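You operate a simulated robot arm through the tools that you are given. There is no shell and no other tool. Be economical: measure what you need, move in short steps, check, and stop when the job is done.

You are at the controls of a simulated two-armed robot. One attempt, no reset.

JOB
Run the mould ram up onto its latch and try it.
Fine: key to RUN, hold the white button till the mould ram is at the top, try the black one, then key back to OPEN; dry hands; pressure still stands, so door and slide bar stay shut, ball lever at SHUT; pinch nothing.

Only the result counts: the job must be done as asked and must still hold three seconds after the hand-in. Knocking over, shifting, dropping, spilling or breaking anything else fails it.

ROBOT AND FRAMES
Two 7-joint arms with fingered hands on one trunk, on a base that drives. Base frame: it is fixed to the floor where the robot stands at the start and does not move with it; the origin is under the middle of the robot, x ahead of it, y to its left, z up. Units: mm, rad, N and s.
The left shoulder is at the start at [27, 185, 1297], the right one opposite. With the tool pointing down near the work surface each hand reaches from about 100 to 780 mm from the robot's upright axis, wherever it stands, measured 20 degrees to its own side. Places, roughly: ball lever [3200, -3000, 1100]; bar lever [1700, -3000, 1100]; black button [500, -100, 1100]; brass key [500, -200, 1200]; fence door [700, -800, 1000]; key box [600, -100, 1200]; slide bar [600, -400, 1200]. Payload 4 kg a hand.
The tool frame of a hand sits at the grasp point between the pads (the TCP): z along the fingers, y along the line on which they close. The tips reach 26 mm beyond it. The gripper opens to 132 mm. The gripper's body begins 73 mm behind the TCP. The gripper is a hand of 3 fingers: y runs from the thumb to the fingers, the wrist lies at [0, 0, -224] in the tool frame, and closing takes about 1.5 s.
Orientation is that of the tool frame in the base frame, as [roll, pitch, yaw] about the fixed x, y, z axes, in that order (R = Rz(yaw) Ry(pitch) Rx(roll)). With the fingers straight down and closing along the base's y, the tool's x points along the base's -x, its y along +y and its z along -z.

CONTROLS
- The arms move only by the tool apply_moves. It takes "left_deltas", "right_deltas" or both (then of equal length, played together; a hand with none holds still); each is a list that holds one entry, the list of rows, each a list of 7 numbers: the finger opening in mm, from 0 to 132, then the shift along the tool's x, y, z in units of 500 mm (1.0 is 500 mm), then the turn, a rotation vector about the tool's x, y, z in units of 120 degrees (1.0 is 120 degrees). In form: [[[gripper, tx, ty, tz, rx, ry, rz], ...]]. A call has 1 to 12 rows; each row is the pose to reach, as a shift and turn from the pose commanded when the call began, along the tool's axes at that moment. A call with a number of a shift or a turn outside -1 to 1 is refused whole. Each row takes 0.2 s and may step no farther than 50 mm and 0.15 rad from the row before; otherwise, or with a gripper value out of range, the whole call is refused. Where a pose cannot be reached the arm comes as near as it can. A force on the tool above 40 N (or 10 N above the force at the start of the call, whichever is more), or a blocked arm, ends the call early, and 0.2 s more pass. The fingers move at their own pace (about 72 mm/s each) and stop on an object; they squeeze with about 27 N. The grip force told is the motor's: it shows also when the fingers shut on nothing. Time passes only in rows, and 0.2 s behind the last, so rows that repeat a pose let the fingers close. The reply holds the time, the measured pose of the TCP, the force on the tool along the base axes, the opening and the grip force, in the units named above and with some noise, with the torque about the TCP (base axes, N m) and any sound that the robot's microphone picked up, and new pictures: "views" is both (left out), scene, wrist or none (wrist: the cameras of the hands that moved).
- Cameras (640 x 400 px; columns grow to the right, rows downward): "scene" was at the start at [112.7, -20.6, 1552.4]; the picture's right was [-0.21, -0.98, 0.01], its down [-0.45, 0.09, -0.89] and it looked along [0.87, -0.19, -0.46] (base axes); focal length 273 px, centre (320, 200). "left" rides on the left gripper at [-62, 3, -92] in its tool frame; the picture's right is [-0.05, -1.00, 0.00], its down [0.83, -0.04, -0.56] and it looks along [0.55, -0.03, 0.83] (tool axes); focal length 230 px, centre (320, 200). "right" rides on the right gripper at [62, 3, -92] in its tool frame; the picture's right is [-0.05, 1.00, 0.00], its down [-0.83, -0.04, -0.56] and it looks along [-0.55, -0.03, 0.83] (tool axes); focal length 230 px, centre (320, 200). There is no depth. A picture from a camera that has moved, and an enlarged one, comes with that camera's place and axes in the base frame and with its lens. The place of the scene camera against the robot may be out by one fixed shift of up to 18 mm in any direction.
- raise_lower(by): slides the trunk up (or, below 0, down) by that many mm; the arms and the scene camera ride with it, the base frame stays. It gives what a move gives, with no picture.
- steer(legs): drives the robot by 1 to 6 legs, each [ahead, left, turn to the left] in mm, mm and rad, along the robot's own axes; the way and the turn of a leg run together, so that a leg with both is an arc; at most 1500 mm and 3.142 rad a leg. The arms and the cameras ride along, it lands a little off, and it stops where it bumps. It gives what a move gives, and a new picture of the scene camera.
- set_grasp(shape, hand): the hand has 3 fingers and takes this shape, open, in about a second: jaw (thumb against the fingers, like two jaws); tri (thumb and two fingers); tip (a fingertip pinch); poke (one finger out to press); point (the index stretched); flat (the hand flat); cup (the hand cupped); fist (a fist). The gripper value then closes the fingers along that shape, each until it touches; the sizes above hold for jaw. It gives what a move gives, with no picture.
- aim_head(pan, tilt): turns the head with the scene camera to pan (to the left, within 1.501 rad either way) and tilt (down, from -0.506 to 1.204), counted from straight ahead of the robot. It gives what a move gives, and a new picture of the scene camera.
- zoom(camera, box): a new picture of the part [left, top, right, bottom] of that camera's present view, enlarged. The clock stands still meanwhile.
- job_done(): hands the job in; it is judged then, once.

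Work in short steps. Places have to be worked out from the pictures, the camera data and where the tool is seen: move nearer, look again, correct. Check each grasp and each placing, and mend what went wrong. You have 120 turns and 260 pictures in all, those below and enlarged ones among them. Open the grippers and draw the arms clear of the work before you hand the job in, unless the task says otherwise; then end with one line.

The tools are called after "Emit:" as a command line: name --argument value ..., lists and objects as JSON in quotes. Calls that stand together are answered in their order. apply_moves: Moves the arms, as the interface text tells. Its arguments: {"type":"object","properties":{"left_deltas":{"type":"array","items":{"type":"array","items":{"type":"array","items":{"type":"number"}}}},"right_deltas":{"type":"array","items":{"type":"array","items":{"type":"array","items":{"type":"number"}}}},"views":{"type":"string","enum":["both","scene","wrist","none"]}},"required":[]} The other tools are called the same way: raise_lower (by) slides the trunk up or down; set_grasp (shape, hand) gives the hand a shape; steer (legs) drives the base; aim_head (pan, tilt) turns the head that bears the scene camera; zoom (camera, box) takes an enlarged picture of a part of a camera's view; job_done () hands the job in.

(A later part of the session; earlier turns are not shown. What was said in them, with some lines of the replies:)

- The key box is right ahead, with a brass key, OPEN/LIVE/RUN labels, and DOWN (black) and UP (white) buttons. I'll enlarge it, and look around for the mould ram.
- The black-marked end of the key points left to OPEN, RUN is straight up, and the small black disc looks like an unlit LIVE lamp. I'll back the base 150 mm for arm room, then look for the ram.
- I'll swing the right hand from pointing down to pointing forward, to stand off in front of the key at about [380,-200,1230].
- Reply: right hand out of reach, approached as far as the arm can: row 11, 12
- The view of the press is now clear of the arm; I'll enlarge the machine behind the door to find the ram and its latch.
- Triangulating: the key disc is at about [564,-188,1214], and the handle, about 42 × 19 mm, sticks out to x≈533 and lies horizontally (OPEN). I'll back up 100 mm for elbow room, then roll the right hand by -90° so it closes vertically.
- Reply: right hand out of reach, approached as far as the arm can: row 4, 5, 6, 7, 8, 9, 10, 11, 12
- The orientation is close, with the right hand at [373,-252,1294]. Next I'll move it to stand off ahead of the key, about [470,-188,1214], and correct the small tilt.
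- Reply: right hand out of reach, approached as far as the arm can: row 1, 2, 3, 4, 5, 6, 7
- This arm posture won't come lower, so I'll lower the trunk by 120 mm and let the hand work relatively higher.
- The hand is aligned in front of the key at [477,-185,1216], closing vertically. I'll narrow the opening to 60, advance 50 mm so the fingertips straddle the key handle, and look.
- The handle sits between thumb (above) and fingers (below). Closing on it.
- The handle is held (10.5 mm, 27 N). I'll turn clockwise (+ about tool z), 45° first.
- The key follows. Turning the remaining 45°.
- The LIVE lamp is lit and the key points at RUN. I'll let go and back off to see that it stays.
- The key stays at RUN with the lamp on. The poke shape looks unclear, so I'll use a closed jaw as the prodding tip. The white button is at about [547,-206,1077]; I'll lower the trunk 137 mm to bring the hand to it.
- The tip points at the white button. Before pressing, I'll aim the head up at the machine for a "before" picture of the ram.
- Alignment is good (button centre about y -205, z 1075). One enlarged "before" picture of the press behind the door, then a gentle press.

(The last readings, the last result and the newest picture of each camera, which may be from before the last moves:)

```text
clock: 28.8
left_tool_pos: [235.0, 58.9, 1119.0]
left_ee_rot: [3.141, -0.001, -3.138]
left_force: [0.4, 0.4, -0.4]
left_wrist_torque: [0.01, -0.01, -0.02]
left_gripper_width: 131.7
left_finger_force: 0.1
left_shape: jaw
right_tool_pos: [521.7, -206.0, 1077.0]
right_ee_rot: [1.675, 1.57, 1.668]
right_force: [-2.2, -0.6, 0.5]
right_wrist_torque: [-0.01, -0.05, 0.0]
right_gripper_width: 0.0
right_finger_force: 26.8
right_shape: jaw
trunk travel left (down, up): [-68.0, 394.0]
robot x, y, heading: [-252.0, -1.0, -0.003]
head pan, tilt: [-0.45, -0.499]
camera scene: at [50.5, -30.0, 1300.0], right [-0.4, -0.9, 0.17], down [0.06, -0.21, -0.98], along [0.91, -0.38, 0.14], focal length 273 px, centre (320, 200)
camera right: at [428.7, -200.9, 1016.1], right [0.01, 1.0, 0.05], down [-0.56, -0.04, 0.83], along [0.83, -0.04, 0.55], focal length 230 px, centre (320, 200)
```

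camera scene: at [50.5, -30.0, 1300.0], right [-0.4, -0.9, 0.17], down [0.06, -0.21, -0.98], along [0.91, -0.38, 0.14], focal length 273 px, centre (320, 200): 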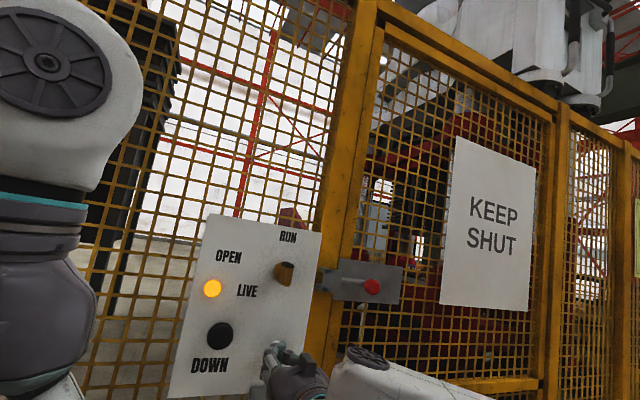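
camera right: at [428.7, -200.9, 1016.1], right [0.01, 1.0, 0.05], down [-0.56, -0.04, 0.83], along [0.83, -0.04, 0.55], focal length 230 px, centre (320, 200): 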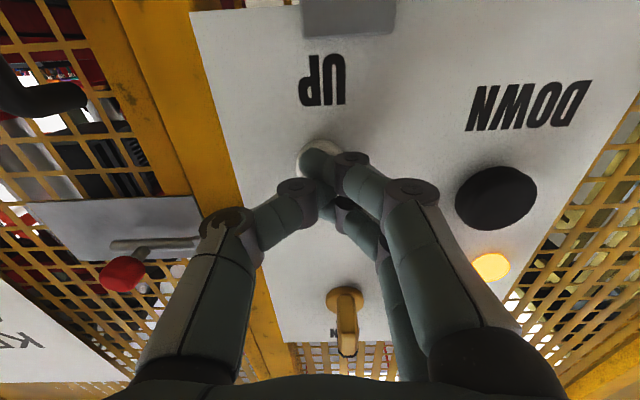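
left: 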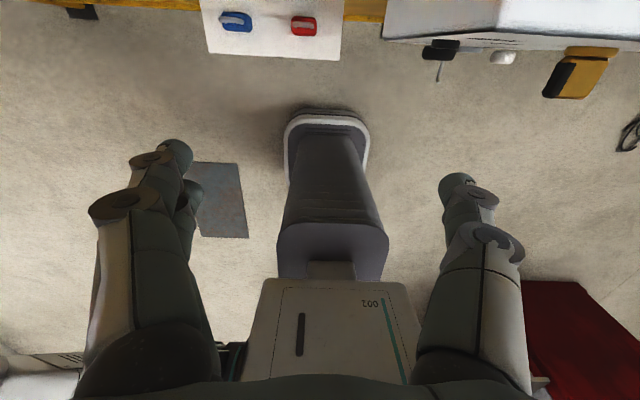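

Light contact (about -2 N). Pushing in further in small steps.

Emit:
apply_moves --right_deltas '[[[0, 0, 0, 0.005, 0, 0, 0], [0, 0, 0, 0.01, 0, 0, 0], [0, 0, 0, 0.015, 0, 0, 0], [0, 0, 0, 0.015, 0, 0, 0], [0, 0, 0, 0.015, 0, 0, 0]]]' --views "scene"

Emit:
zoom --camera "scene" --box '[330, 40, 560, 260]'

```text
clock: 30.0
left_tool_pos: [234.2, 57.4, 1118.5]
left_ee_rot: [-3.141, -0.001, -3.138]
left_force: [0.1, 0.2, -0.8]
left_wrist_torque: [0.01, 0.01, -0.01]
left_gripper_width: 131.6
left_finger_force: 0.1
left_shape: jaw
right_tool_pos: [526.7, -204.2, 1077.3]
right_ee_rot: [1.533, 1.568, 1.526]
right_force: [-13.7, -1.7, -2.7]
right_wrist_torque: [-0.03, 0.08, -0.07]
right_gripper_width: 0.1
right_finger_force: 27.2
right_shape: jaw
trunk travel left (down, up): [-68.0, 394.0]
robot x, y, heading: [-251.9, 1.7, 0.004]
head pan, tilt: [-0.45, -0.499]
camera scene: at [49.0, -30.2, 1300.3], right [-0.4, -0.9, 0.17], down [0.06, -0.21, -0.98], along [0.91, -0.38, 0.14], focal length 273 px, centre (320, 200)
```

scene: 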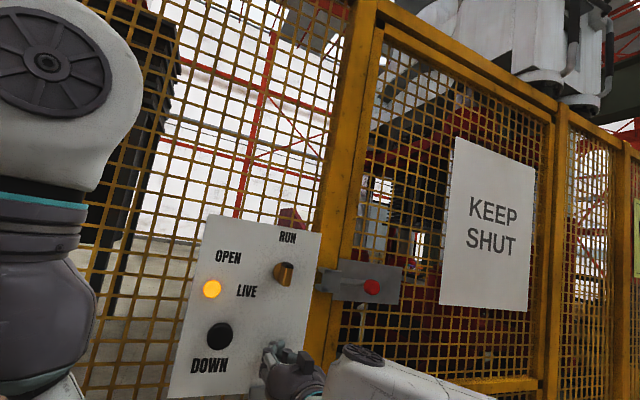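

```text
1.82 times, centred on (445, 150) of scene
camera zoom: at [49.0, -30.2, 1300.3], right [-0.4, -0.9, 0.17], down [0.06, -0.21, -0.98], along [0.91, -0.38, 0.14], focal length 496 px, centre (93, 291)
```

zoom: 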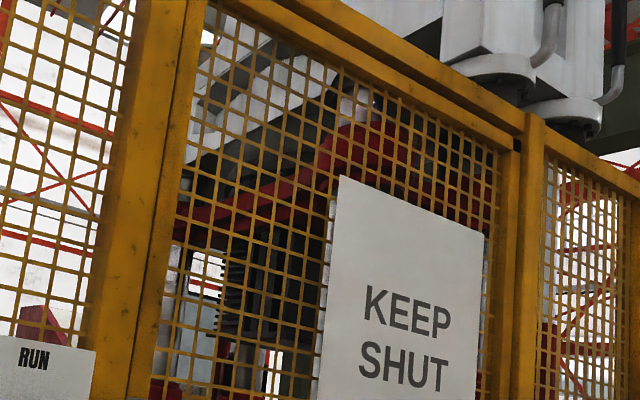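

The button is pressed (14 N) and the red crosshead seems to have crept up. Holding on.

Emit:
apply_moves --right_deltas '[[[0, 0, 0, 0.004, 0, 0, 0], [0, 0, 0, 0.004, 0, 0, 0], [0, 0, 0, 0.004, 0, 0, 0], [0, 0, 0, 0.004, 0, 0, 0], [0, 0, 0, 0.004, 0, 0, 0], [0, 0, 0, 0.004, 0, 0, 0], [0, 0, 0, 0.004, 0, 0, 0], [0, 0, 0, 0.004, 0, 0, 0], [0, 0, 0, 0.004, 0, 0, 0], [0, 0, 0, 0.004, 0, 0, 0], [0, 0, 0, 0.004, 0, 0, 0], [0, 0, 0, 0.004, 0, 0, 0]]]' --views "none"

Emit:
zoom --camera "scene" --box '[330, 40, 560, 260]'

```text
clock: 32.6
left_tool_pos: [233.8, 58.3, 1119.9]
left_ee_rot: [-3.141, 0.003, -3.138]
left_force: [0.6, -0.3, 0.7]
left_wrist_torque: [0.02, -0.02, -0.01]
left_gripper_width: 132.0
left_finger_force: 0.2
left_shape: jaw
right_tool_pos: [529.6, -205.0, 1077.7]
right_ee_rot: [0.885, 1.569, 0.879]
right_force: [-19.6, -0.9, -4.5]
right_wrist_torque: [-0.01, 0.15, -0.06]
right_gripper_width: 0.0
right_finger_force: 27.0
right_shape: jaw
trunk travel left (down, up): [-68.0, 394.0]
robot x, y, heading: [-253.8, -2.1, 0.007]
head pan, tilt: [-0.45, -0.499]
```

```text
1.82 times, centred on (445, 150) of scene
camera zoom: at [48.3, -30.1, 1300.5], right [-0.4, -0.9, 0.17], down [0.06, -0.21, -0.98], along [0.91, -0.38, 0.14], focal length 496 px, centre (93, 291)
```

zoom: 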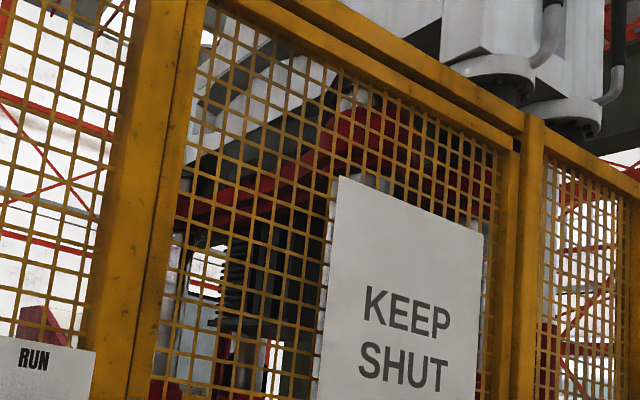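

The red yoke is rising clearly. Keep holding without pushing deeper.

Emit:
apply_moves --right_deltas '[[[0, 0, 0, 0, 0, 0, 0], [0, 0, 0, 0, 0, 0, 0], [0, 0, 0, 0, 0, 0, 0], [0, 0, 0, 0, 0, 0, 0], [0, 0, 0, 0, 0, 0, 0], [0, 0, 0, 0, 0, 0, 0], [0, 0, 0, 0, 0, 0, 0], [0, 0, 0, 0, 0, 0, 0], [0, 0, 0, 0, 0, 0, 0], [0, 0, 0, 0, 0, 0, 0], [0, 0, 0, 0, 0, 0, 0], [0, 0, 0, 0, 0, 0, 0]]]' --views "none"

Emit:
zoom --camera "scene" --box '[330, 40, 560, 260]'

```text
clock: 35.2
left_tool_pos: [232.6, 58.9, 1120.0]
left_ee_rot: [3.142, 0.002, -3.138]
left_force: [0.8, 0.0, -0.4]
left_wrist_torque: [-0.04, 0.0, -0.02]
left_gripper_width: 132.0
left_finger_force: 0.0
left_shape: jaw
right_tool_pos: [529.2, -205.5, 1079.0]
right_ee_rot: [0.899, 1.569, 0.89]
right_force: [-19.3, -0.2, -4.4]
right_wrist_torque: [-0.03, 0.13, -0.02]
right_gripper_width: 0.0
right_finger_force: 26.6
right_shape: jaw
trunk travel left (down, up): [-68.0, 394.0]
robot x, y, heading: [-251.8, -1.1, 0.001]
head pan, tilt: [-0.45, -0.499]
```

```text
1.82 times, centred on (445, 150) of scene
camera zoom: at [48.2, -30.1, 1300.5], right [-0.4, -0.9, 0.17], down [0.06, -0.21, -0.98], along [0.91, -0.38, 0.14], focal length 496 px, centre (93, 291)
```

zoom: 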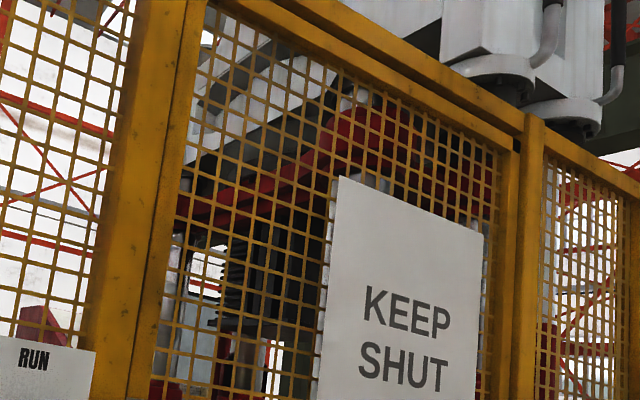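

The last two pictures look nearly identical, so the ram may be at its top. I'll hold on a bit and look closer for a latch.

Emit:
zoom --camera "scene" --box '[380, 70, 480, 132]'

Emit:
zoom --camera "scene" --box '[360, 150, 460, 212]'

Emit:
apply_moves --right_deltas '[[[0, 0, 0, 0.003, 0, 0, 0], [0, 0, 0, 0.003, 0, 0, 0], [0, 0, 0, 0.003, 0, 0, 0], [0, 0, 0, 0.003, 0, 0, 0], [0, 0, 0, 0.003, 0, 0, 0], [0, 0, 0, 0.003, 0, 0, 0], [0, 0, 0, 0.003, 0, 0, 0], [0, 0, 0, 0.003, 0, 0, 0], [0, 0, 0, 0.003, 0, 0, 0], [0, 0, 0, 0.003, 0, 0, 0], [0, 0, 0, 0.003, 0, 0, 0], [0, 0, 0, 0.003, 0, 0, 0]]]' --views "scene"

Emit:
zoom --camera "scene" --box '[380, 70, 480, 132]'

Emit:
zoom --camera "scene" --box '[360, 150, 460, 212]'

```text
6.40 times, centred on (430, 101) of scene
camera zoom: at [48.2, -30.1, 1300.5], right [-0.4, -0.9, 0.17], down [0.06, -0.21, -0.98], along [0.91, -0.38, 0.14], focal length 1744 px, centre (-384, 834)
```

zoom: 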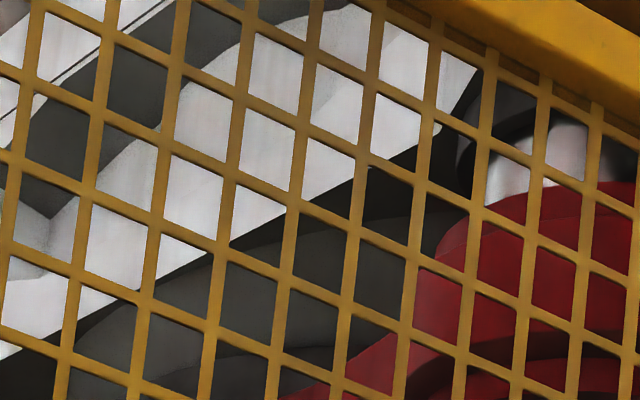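

```text
6.40 times, centred on (410, 181) of scene
camera zoom: at [48.2, -30.1, 1300.5], right [-0.4, -0.9, 0.17], down [0.06, -0.21, -0.98], along [0.91, -0.38, 0.14], focal length 1744 px, centre (-256, 322)
```

zoom: 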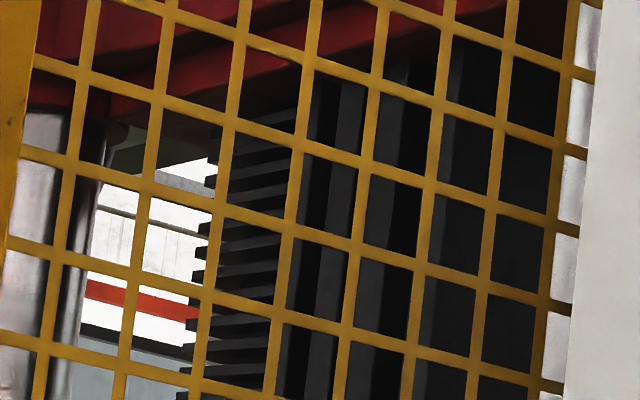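

```text
clock: 37.8
left_tool_pos: [233.1, 58.9, 1121.8]
left_ee_rot: [-3.141, 0.0, -3.138]
left_force: [-0.2, 0.9, -0.1]
left_wrist_torque: [0.0, 0.03, 0.04]
left_gripper_width: 132.0
left_finger_force: 0.1
left_shape: jaw
right_tool_pos: [530.3, -205.5, 1078.1]
right_ee_rot: [0.769, 1.568, 0.763]
right_force: [-22.0, -0.7, -4.4]
right_wrist_torque: [0.02, 0.13, -0.03]
right_gripper_width: 0.0
right_finger_force: 27.0
right_shape: jaw
trunk travel left (down, up): [-68.0, 394.0]
robot x, y, heading: [-251.6, -0.4, 0.003]
head pan, tilt: [-0.45, -0.499]
camera scene: at [47.7, -30.1, 1300.7], right [-0.4, -0.9, 0.17], down [0.06, -0.21, -0.98], along [0.91, -0.38, 0.14], focal length 273 px, centre (320, 200)
```

scene: 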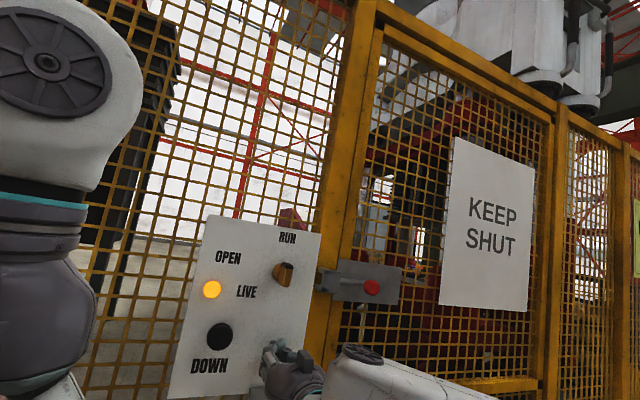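

```text
6.40 times, centred on (430, 101) of scene
camera zoom: at [47.7, -30.1, 1300.7], right [-0.4, -0.9, 0.17], down [0.06, -0.21, -0.98], along [0.91, -0.38, 0.14], focal length 1744 px, centre (-384, 834)
```

zoom: 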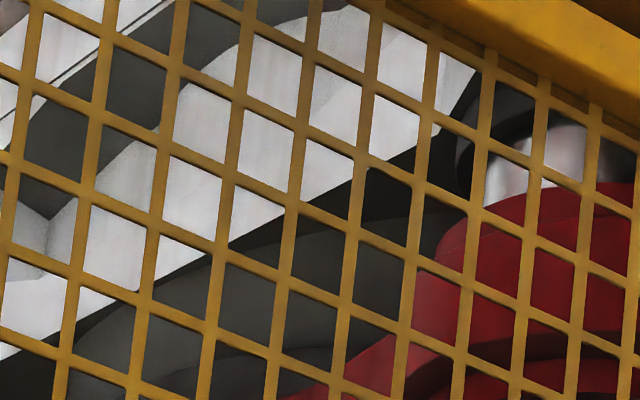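

```text
6.40 times, centred on (410, 181) of scene
camera zoom: at [47.7, -30.1, 1300.7], right [-0.4, -0.9, 0.17], down [0.06, -0.21, -0.98], along [0.91, -0.38, 0.14], focal length 1744 px, centre (-256, 322)
```

zoom: 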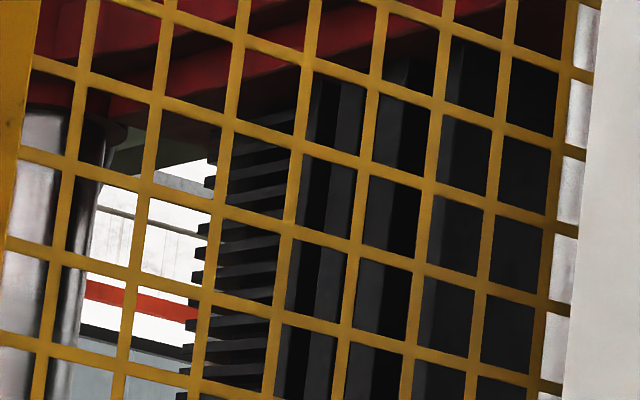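

The yoke has stopped moving after rising, so I judge the ram to be at the top. I'll release the white button, back off 50 mm, slide to the black button at about [544,-102,1095], and check the ram stayed.

Emit:
apply_moves --right_deltas '[[[0, 0, 0, -0.03, 0, 0, 0], [0, 0, 0, -0.07, 0, 0, 0], [0, 0, 0, -0.11, 0, 0, 0], [0, -0.012, 0.07, -0.11, 0, 0, 0], [0, -0.024, 0.14, -0.11, 0, 0, 0], [0, -0.034, 0.206, -0.11, 0, 0, 0], [0, -0.034, 0.206, -0.11, 0, 0, 0]]]' --views "both"

Emit:
zoom --camera "scene" --box '[380, 70, 480, 132]'

```text
clock: 39.4
left_tool_pos: [234.7, 57.4, 1118.7]
left_ee_rot: [-3.141, -0.003, -3.137]
left_force: [0.6, 0.2, 0.6]
left_wrist_torque: [-0.01, 0.01, 0.01]
left_gripper_width: 132.0
left_finger_force: 0.0
left_shape: jaw
right_tool_pos: [478.8, -103.2, 1095.4]
right_ee_rot: [1.666, 1.569, 1.656]
right_force: [0.4, 1.1, 1.0]
right_wrist_torque: [0.0, 0.0, -0.01]
right_gripper_width: 0.2
right_finger_force: 26.8
right_shape: jaw
trunk travel left (down, up): [-68.0, 394.0]
robot x, y, heading: [-251.5, -0.5, 0.001]
head pan, tilt: [-0.45, -0.499]
camera scene: at [50.7, -30.6, 1299.9], right [-0.4, -0.9, 0.17], down [0.06, -0.21, -0.98], along [0.91, -0.38, 0.14], focal length 273 px, centre (320, 200)
camera right: at [384.9, -98.4, 1034.6], right [0.01, 1.0, 0.05], down [-0.56, -0.04, 0.83], along [0.83, -0.04, 0.55], focal length 230 px, centre (320, 200)
```

scene: 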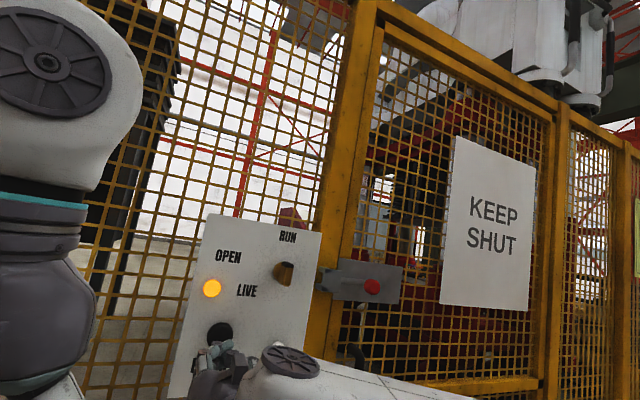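
right: 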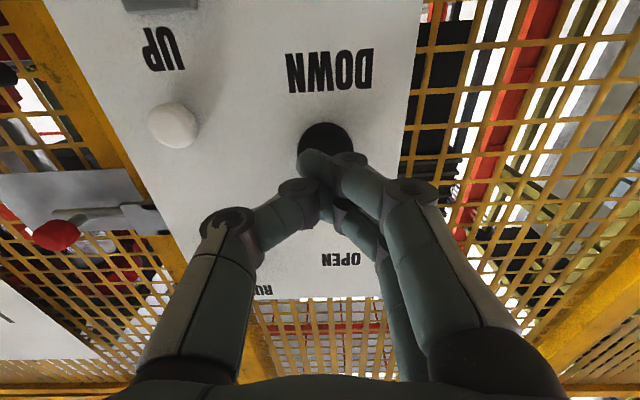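

```text
6.40 times, centred on (430, 101) of scene
camera zoom: at [50.7, -30.6, 1299.9], right [-0.4, -0.9, 0.17], down [0.06, -0.21, -0.98], along [0.91, -0.38, 0.14], focal length 1744 px, centre (-384, 834)
```

zoom: 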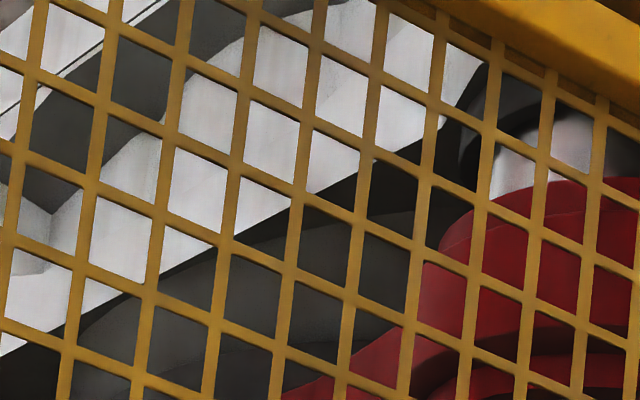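

The ram stayed up. The tip is lined up with the black button, so I'll press it about as deep as the white one and hold briefly.

Emit:
apply_moves --right_deltas '[[[0, 0.004, 0.005, 0.04, 0, 0, 0], [0, 0.004, 0.005, 0.07, 0, 0, 0], [0, 0.004, 0.005, 0.085, 0, 0, 0], [0, 0.004, 0.005, 0.095, 0, 0, 0], [0, 0.004, 0.005, 0.105, 0, 0, 0], [0, 0.004, 0.005, 0.112, 0, 0, 0], [0, 0.004, 0.005, 0.112, 0, 0, 0], [0, 0.004, 0.005, 0.112, 0, 0, 0]]]' --views "both"

Emit:
zoom --camera "scene" --box '[380, 70, 480, 132]'

```text
clock: 41.2
left_tool_pos: [231.2, 59.6, 1119.3]
left_ee_rot: [-3.141, 0.003, -3.138]
left_force: [0.4, -0.4, 0.6]
left_wrist_torque: [0.01, 0.03, 0.02]
left_gripper_width: 131.8
left_finger_force: 0.0
left_shape: jaw
right_tool_pos: [531.0, -100.4, 1093.7]
right_ee_rot: [0.81, 1.569, 0.802]
right_force: [-25.1, -1.1, -6.5]
right_wrist_torque: [0.01, 0.18, -0.09]
right_gripper_width: 0.0
right_finger_force: 26.4
right_shape: jaw
trunk travel left (down, up): [-68.0, 394.0]
robot x, y, heading: [-252.8, -2.9, 0.005]
head pan, tilt: [-0.45, -0.499]
camera scene: at [47.3, -30.1, 1300.7], right [-0.4, -0.9, 0.17], down [0.06, -0.21, -0.98], along [0.91, -0.38, 0.14], focal length 273 px, centre (320, 200)
camera right: at [437.8, -95.2, 1032.5], right [0.01, 1.0, 0.05], down [-0.56, -0.04, 0.83], along [0.83, -0.03, 0.56], focal length 230 px, centre (320, 200)
```

scene: 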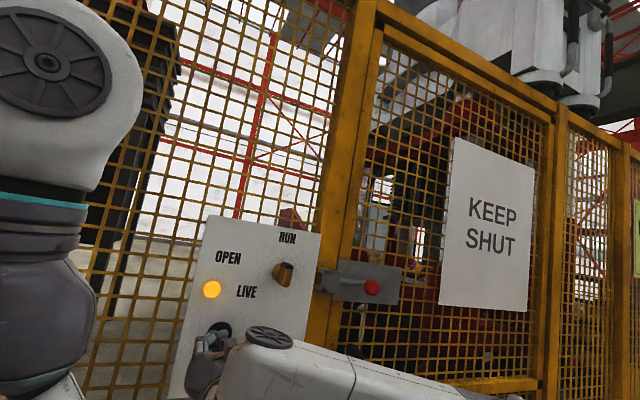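
right: 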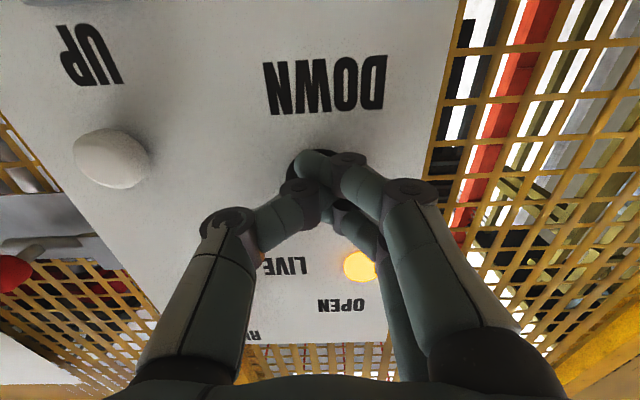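

```text
6.40 times, centred on (430, 101) of scene
camera zoom: at [47.3, -30.1, 1300.7], right [-0.4, -0.9, 0.17], down [0.06, -0.21, -0.98], along [0.91, -0.38, 0.14], focal length 1744 px, centre (-384, 834)
```

zoom: 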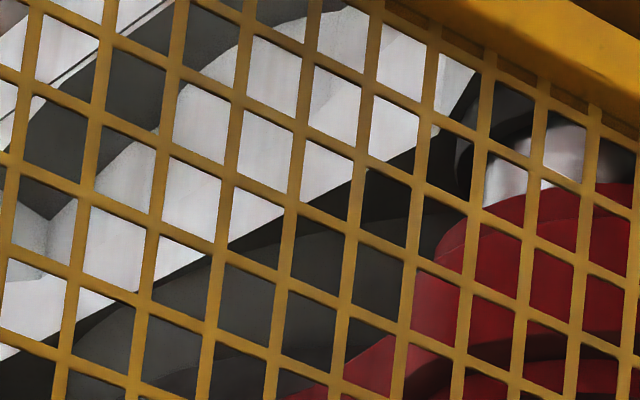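

The black button is pressed (25 N) and the yoke hasn't dropped. I'll hold a further 1.6 s to make it a real try, and compare.

Emit:
apply_moves --right_deltas '[[[0, 0, 0, 0, 0, 0, 0], [0, 0, 0, 0, 0, 0, 0], [0, 0, 0, 0, 0, 0, 0], [0, 0, 0, 0, 0, 0, 0], [0, 0, 0, 0, 0, 0, 0], [0, 0, 0, 0, 0, 0, 0], [0, 0, 0, 0, 0, 0, 0], [0, 0, 0, 0, 0, 0, 0]]]' --views "none"

Emit:
zoom --camera "scene" --box '[380, 70, 480, 132]'

Emit:
zoom --camera "scene" --box '[330, 40, 560, 260]'

```text
clock: 43.0
left_tool_pos: [232.1, 59.5, 1119.8]
left_ee_rot: [-3.141, 0.0, -3.139]
left_force: [0.5, -0.5, -0.2]
left_wrist_torque: [0.01, -0.05, -0.01]
left_gripper_width: 131.8
left_finger_force: 0.0
left_shape: jaw
right_tool_pos: [531.1, -100.0, 1095.1]
right_ee_rot: [0.595, 1.568, 0.586]
right_force: [-25.5, 0.4, -4.9]
right_wrist_torque: [0.0, 0.13, -0.01]
right_gripper_width: 0.0
right_finger_force: 26.9
right_shape: jaw
trunk travel left (down, up): [-68.0, 394.0]
robot x, y, heading: [-252.1, 0.8, 0.005]
head pan, tilt: [-0.45, -0.499]
```

```text
6.40 times, centred on (430, 101) of scene
camera zoom: at [47.3, -29.7, 1300.8], right [-0.4, -0.9, 0.17], down [0.07, -0.21, -0.98], along [0.91, -0.38, 0.14], focal length 1744 px, centre (-384, 834)
```

zoom: 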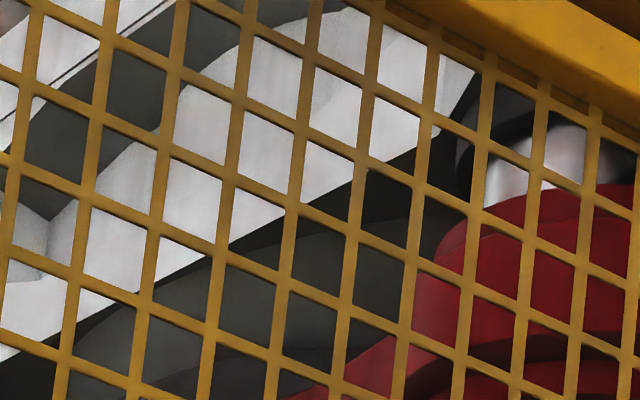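

```text
1.82 times, centred on (445, 150) of scene
camera zoom: at [47.3, -29.7, 1300.8], right [-0.4, -0.9, 0.17], down [0.07, -0.21, -0.98], along [0.91, -0.38, 0.14], focal length 496 px, centre (93, 291)
```

zoom: 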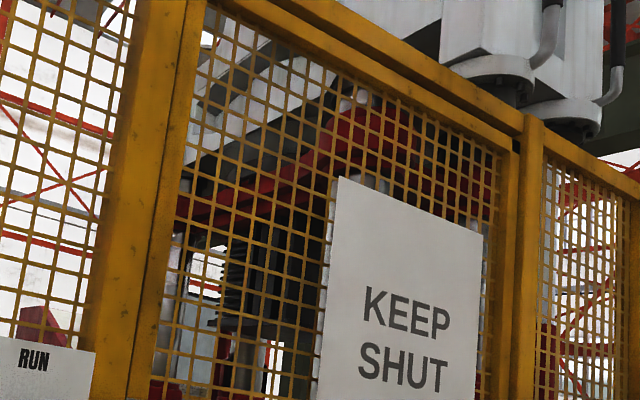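

The ram holds on its latch with DOWN pressed. I'll release, back off 80 mm, move sideways to the key's column, raise the trunk, and open to 60.

Emit:
apply_moves --right_deltas '[[[0, 0, 0, -0.04, 0, 0, 0], [0, 0, 0, -0.09, 0, 0, 0], [0, 0, 0, -0.14, 0, 0, 0], [0, 0, 0, -0.16, 0, 0, 0], [0, 0.01, -0.06, -0.16, 0, 0, 0], [0, 0.02, -0.12, -0.16, 0, 0, 0], [60, 0.032, -0.176, -0.16, 0, 0, 0], [60, 0.032, -0.176, -0.16, 0, 0, 0]]]' --views "none"

Emit:
raise_lower --by 137

Emit:
aim_head --pan -0.35 --tilt -0.1

Emit:
zoom --camera "right" --box '[0, 0, 640, 400]'

```text
clock: 44.8
left_tool_pos: [235.8, 59.4, 1119.5]
left_ee_rot: [3.14, -0.003, -3.138]
left_force: [-1.0, 0.5, 0.4]
left_wrist_torque: [0.0, -0.05, 0.0]
left_gripper_width: 131.9
left_finger_force: 0.0
left_shape: jaw
right_tool_pos: [454.0, -188.2, 1077.5]
right_ee_rot: [2.056, 1.568, 2.05]
right_force: [0.3, 0.5, 0.5]
right_wrist_torque: [0.02, -0.02, -0.01]
right_gripper_width: 59.5
right_finger_force: 0.0
right_shape: jaw
trunk travel left (down, up): [-68.0, 394.0]
robot x, y, heading: [-252.1, -0.3, 0.002]
head pan, tilt: [-0.45, -0.499]
```

```text
clock: 46.5
left_tool_pos: [235.3, 58.6, 1255.4]
left_ee_rot: [3.142, -0.001, -3.138]
left_force: [0.8, 0.6, 0.5]
left_wrist_torque: [-0.03, 0.02, -0.03]
left_gripper_width: 131.7
left_finger_force: 0.1
left_shape: jaw
right_tool_pos: [453.9, -187.0, 1212.1]
right_ee_rot: [2.216, 1.568, 2.208]
right_force: [-0.3, 0.8, 0.5]
right_wrist_torque: [-0.01, -0.06, 0.02]
right_gripper_width: 60.0
right_finger_force: 0.1
right_shape: jaw
trunk travel left (down, up): [-205.0, 257.0]
robot x, y, heading: [-253.1, -3.5, 0.001]
head pan, tilt: [-0.45, -0.499]
```

```text
clock: 47.3
left_tool_pos: [233.6, 58.7, 1255.6]
left_ee_rot: [3.141, 0.0, -3.137]
left_force: [-0.3, 0.5, -0.5]
left_wrist_torque: [-0.01, 0.02, 0.02]
left_gripper_width: 132.1
left_finger_force: 0.0
left_shape: jaw
right_tool_pos: [453.5, -186.2, 1214.0]
right_ee_rot: [1.564, 1.569, 1.554]
right_force: [0.1, 0.0, 0.3]
right_wrist_torque: [-0.07, 0.02, -0.02]
right_gripper_width: 59.6
right_finger_force: 0.1
right_shape: jaw
trunk travel left (down, up): [-205.0, 257.0]
robot x, y, heading: [-250.2, 2.0, 0.004]
head pan, tilt: [-0.351, -0.099]
camera scene: at [-70.7, -30.8, 1462.2], right [-0.34, -0.94, 0.06], down [-0.07, -0.03, -1.0], along [0.94, -0.34, -0.06], focal length 273 px, centre (320, 200)
```

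scene: 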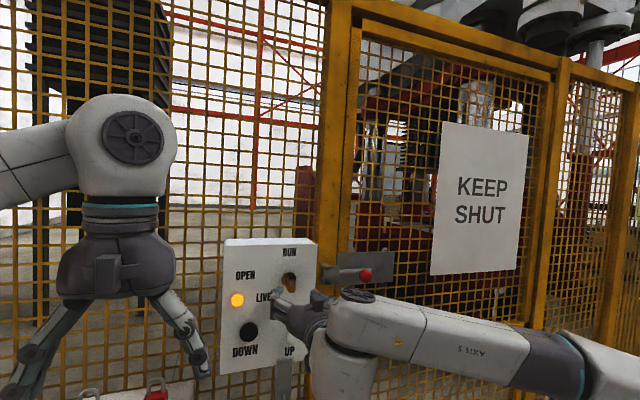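

```text
1.00 times, centred on (320, 200) of right (not enlarged: the box is as wide or as high as the picture)
camera zoom: at [360.2, -182.7, 1152.1], right [0.01, 1.0, 0.05], down [-0.56, -0.04, 0.83], along [0.83, -0.04, 0.55], focal length 230 px, centre (320, 200)
```

zoom: 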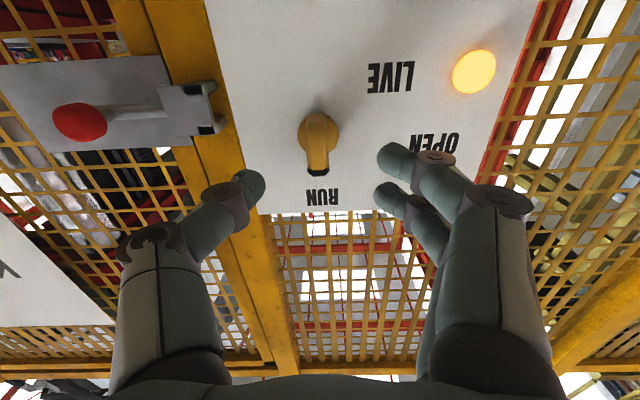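

The hand is back before the key at [454,-187,1214], with the ram still up in the scene view. Advancing 72 mm to straddle the handle and closing.

Emit:
apply_moves --right_deltas '[[[60, 0, -0.003, 0.04, 0, 0, 0], [60, 0, -0.003, 0.08, 0, 0, 0], [60, 0, -0.003, 0.115, 0, 0, 0], [60, 0, -0.003, 0.144, 0, 0, 0], [60, 0, -0.003, 0.144, 0, 0, 0], [5, 0, -0.003, 0.144, 0, 0, 0], [5, 0, -0.003, 0.144, 0, 0, 0], [5, 0, -0.003, 0.144, 0, 0, 0], [5, 0, -0.003, 0.144, 0, 0, 0], [5, 0, -0.003, 0.144, 0, 0, 0]]]' --views "wrist"

```text
clock: 49.5
left_tool_pos: [235.5, 59.2, 1256.3]
left_ee_rot: [3.141, -0.001, -3.137]
left_force: [-0.8, 0.0, -0.4]
left_wrist_torque: [-0.03, 0.02, 0.01]
left_gripper_width: 132.0
left_finger_force: 0.2
left_shape: jaw
right_tool_pos: [525.6, -190.6, 1214.4]
right_ee_rot: [2.925, 1.565, 2.918]
right_force: [1.8, 1.6, 1.5]
right_wrist_torque: [-0.01, 0.02, 0.07]
right_gripper_width: 10.2
right_finger_force: 27.0
right_shape: jaw
trunk travel left (down, up): [-205.0, 257.0]
robot x, y, heading: [-252.3, -1.1, -0.0]
head pan, tilt: [-0.351, -0.099]
camera right: at [433.1, -185.9, 1153.3], right [0.01, 1.0, 0.05], down [-0.55, -0.04, 0.83], along [0.83, -0.04, 0.55], focal length 230 px, centre (320, 200)
```

right: 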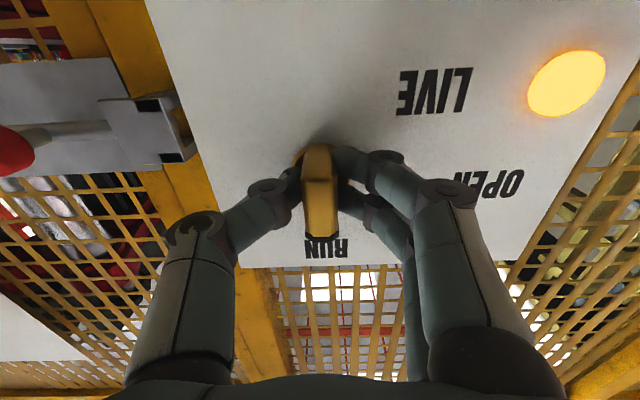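

Gripped. Turning counter-clockwise 90° back to OPEN.

Emit:
apply_moves --right_deltas '[[[5, 0, 0, 0, 0, 0, -0.0625], [5, 0, 0, 0, 0, 0, -0.125], [5, 0, 0, 0, 0, 0, -0.1875], [5, 0, 0, 0, 0, 0, -0.25], [5, 0, 0, 0, 0, 0, -0.3125], [5, 0, 0, 0, 0, 0, -0.375], [5, 0, 0, 0, 0, 0, -0.4375], [5, 0, 0, 0, 0, 0, -0.5], [5, 0, 0, 0, 0, 0, -0.5625], [5, 0, 0, 0, 0, 0, -0.625], [5, 0, 0, 0, 0, 0, -0.6875], [5, 0, 0, 0, 0, 0, -0.755]]]' --views "both"

```text
clock: 52.1
left_tool_pos: [235.4, 59.1, 1256.8]
left_ee_rot: [-3.14, -0.003, -3.138]
left_force: [0.5, 0.7, 0.0]
left_wrist_torque: [0.01, -0.01, -0.01]
left_gripper_width: 131.9
left_finger_force: 0.1
left_shape: jaw
right_tool_pos: [524.9, -190.3, 1213.6]
right_ee_rot: [-1.571, -0.01, -1.579]
right_force: [10.8, -5.5, 10.1]
right_wrist_torque: [0.06, -0.26, -0.07]
right_gripper_width: 9.8
right_finger_force: 27.2
right_shape: jaw
trunk travel left (down, up): [-205.0, 257.0]
robot x, y, heading: [-253.6, -1.2, 0.002]
head pan, tilt: [-0.351, -0.099]
camera scene: at [-69.9, -31.4, 1462.0], right [-0.34, -0.94, 0.06], down [-0.08, -0.03, -1.0], along [0.94, -0.34, -0.06], focal length 273 px, centre (320, 200)
camera right: at [432.1, -250.8, 1211.1], right [0.0, 0.04, -1.0], down [-0.55, 0.84, 0.04], along [0.84, 0.55, 0.02], focal length 230 px, centre (320, 200)
```

scene: 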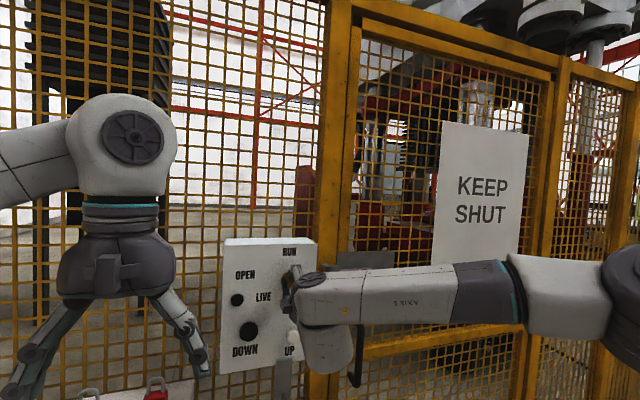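
right: 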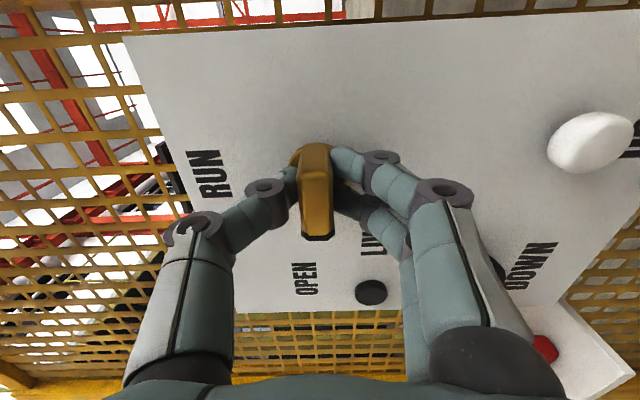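

The lamp is out and the key points to OPEN. Letting go and backing the arm away, then checking the ram, key and slide bar.

Emit:
apply_moves --right_deltas '[[[60, 0, 0, 0, 0, 0, 0], [60, 0, 0, 0, 0, 0, 0], [60, 0, 0, 0, 0, 0, 0], [60, 0, 0, 0, 0, 0, 0], [60, 0, 0, -0.05, 0, 0, 0], [60, 0, 0, -0.1, 0, 0, 0], [60, 0, 0, -0.16, 0, 0, 0], [60, 0, 0, -0.22, 0, 0, 0], [60, 0, 0, -0.26, 0, 0, 0]]]' --views "wrist"

Emit:
steer --legs '[[-120, 0, 0]]'

Emit:
zoom --camera "scene" --box '[200, 40, 500, 400]'

```text
clock: 54.1
left_tool_pos: [234.4, 58.4, 1255.7]
left_ee_rot: [3.141, 0.0, -3.14]
left_force: [-0.3, -0.3, 0.3]
left_wrist_torque: [0.03, 0.01, 0.02]
left_gripper_width: 132.1
left_finger_force: 0.0
left_shape: jaw
right_tool_pos: [393.9, -187.9, 1214.2]
right_ee_rot: [-1.571, -0.008, -1.578]
right_force: [-0.5, 0.5, -0.1]
right_wrist_torque: [0.01, -0.03, 0.03]
right_gripper_width: 59.3
right_finger_force: 0.1
right_shape: jaw
trunk travel left (down, up): [-205.0, 257.0]
robot x, y, heading: [-251.5, -2.5, -0.0]
head pan, tilt: [-0.351, -0.099]
camera right: at [301.3, -248.9, 1211.4], right [0.0, 0.04, -1.0], down [-0.55, 0.84, 0.04], along [0.84, 0.55, 0.02], focal length 230 px, centre (320, 200)
```

right: 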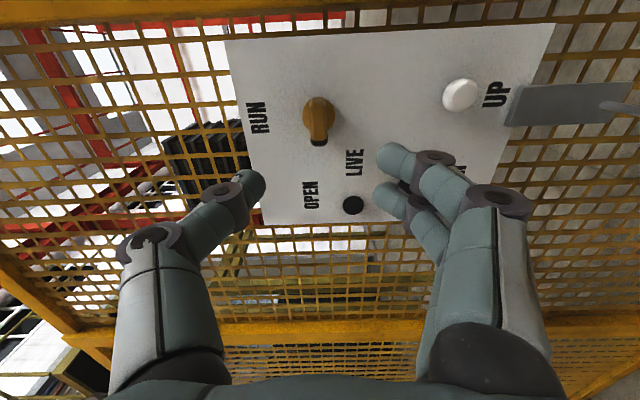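

```text
clock: 55.4
left_tool_pos: [116.8, 60.3, 1255.1]
left_ee_rot: [3.142, -0.002, -3.136]
left_force: [0.5, -0.1, 0.1]
left_wrist_torque: [0.02, -0.01, -0.03]
left_gripper_width: 132.0
left_finger_force: 0.0
left_shape: jaw
right_tool_pos: [279.1, -187.4, 1212.3]
right_ee_rot: [-1.572, -0.009, -1.577]
right_force: [-0.5, 0.4, -0.2]
right_wrist_torque: [0.0, 0.01, -0.01]
right_gripper_width: 59.5
right_finger_force: 0.1
right_shape: jaw
trunk travel left (down, up): [-205.0, 257.0]
robot x, y, heading: [-370.0, -1.0, 0.001]
head pan, tilt: [-0.351, -0.099]
camera scene: at [-187.5, -31.1, 1461.8], right [-0.34, -0.94, 0.06], down [-0.08, -0.03, -1.0], along [0.94, -0.34, -0.06], focal length 273 px, centre (320, 200)
```

scene: 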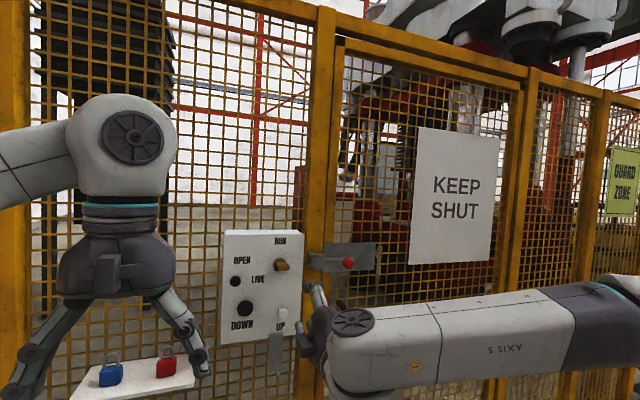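

```text
1.11 times, centred on (350, 220) of scene
camera zoom: at [-187.5, -31.1, 1461.8], right [-0.34, -0.94, 0.06], down [-0.08, -0.03, -1.0], along [0.94, -0.34, -0.06], focal length 303 px, centre (287, 178)
```

zoom: 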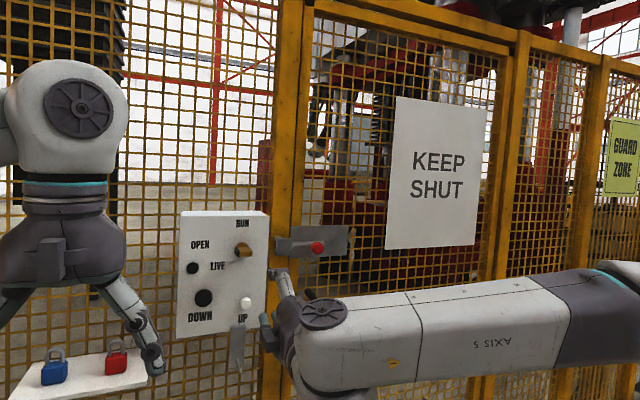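

The key is at OPEN, lamp off, and the slide bar and door are shut. A last close look at the ram/latch, twice with time between, to confirm it holds.

Emit:
zoom --camera "scene" --box '[330, 40, 460, 200]'

Emit:
apply_moves --right_deltas '[[[132, 0, 0, 0, 0, 0, 0], [132, 0, 0, 0, 0, 0, 0], [132, 0, 0, 0, 0, 0, 0], [132, 0, 0, 0, 0, 0, 0], [132, 0, 0, 0, 0, 0, 0], [132, 0, 0, 0, 0, 0, 0], [132, 0, 0, 0, 0, 0, 0], [132, 0, 0, 0, 0, 0, 0], [132, 0, 0, 0, 0, 0, 0], [132, 0, 0, 0, 0, 0, 0]]]' --views "none"

Emit:
zoom --camera "scene" --box '[330, 40, 460, 200]'

```text
2.50 times, centred on (395, 120) of scene
camera zoom: at [-187.5, -31.1, 1461.8], right [-0.34, -0.94, 0.06], down [-0.08, -0.03, -1.0], along [0.94, -0.34, -0.06], focal length 681 px, centre (132, 400)
```

zoom: 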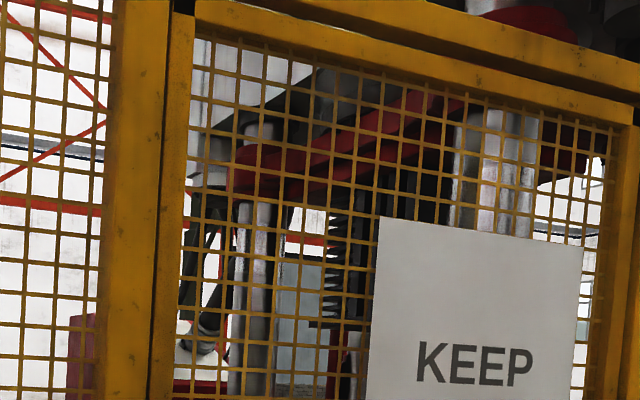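

```text
clock: 57.6
left_tool_pos: [117.1, 59.1, 1256.1]
left_ee_rot: [-3.141, -0.003, -3.135]
left_force: [0.4, 0.6, 0.0]
left_wrist_torque: [0.01, 0.02, -0.02]
left_gripper_width: 131.8
left_finger_force: 0.0
left_shape: jaw
right_tool_pos: [277.1, -187.6, 1214.1]
right_ee_rot: [-1.571, -0.01, -1.578]
right_force: [-0.2, -0.4, -0.1]
right_wrist_torque: [-0.02, 0.0, 0.06]
right_gripper_width: 131.9
right_finger_force: 0.1
right_shape: jaw
trunk travel left (down, up): [-205.0, 257.0]
robot x, y, heading: [-368.9, 1.1, 0.001]
head pan, tilt: [-0.351, -0.099]
```

```text
2.50 times, centred on (395, 120) of scene
camera zoom: at [-188.3, -31.1, 1462.1], right [-0.34, -0.94, 0.06], down [-0.08, -0.03, -1.0], along [0.94, -0.34, -0.06], focal length 681 px, centre (132, 400)
```

zoom: 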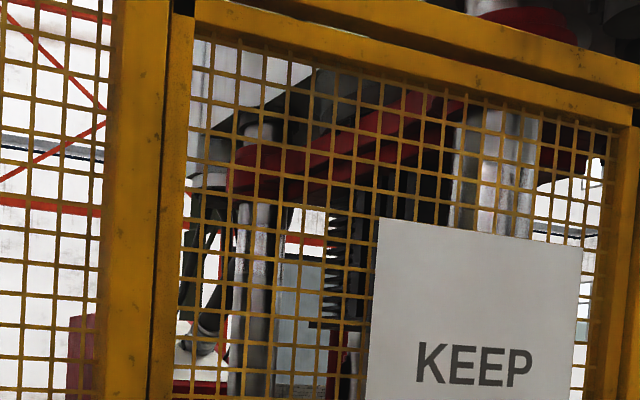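

The ram holds still at the top across 2 s with the key at OPEN. Both hands are open and clear. Handing in.

Emit:
job_done

```text
The job is handed in.
```

The ram went up and stayed up when I held the black button for about two seconds, and the key is back at OPEN with the LIVE lamp out. I never saw the latch itself. I left the door and slide bar shut, and I didn't go near the ball lever or check that it was at SHUT.
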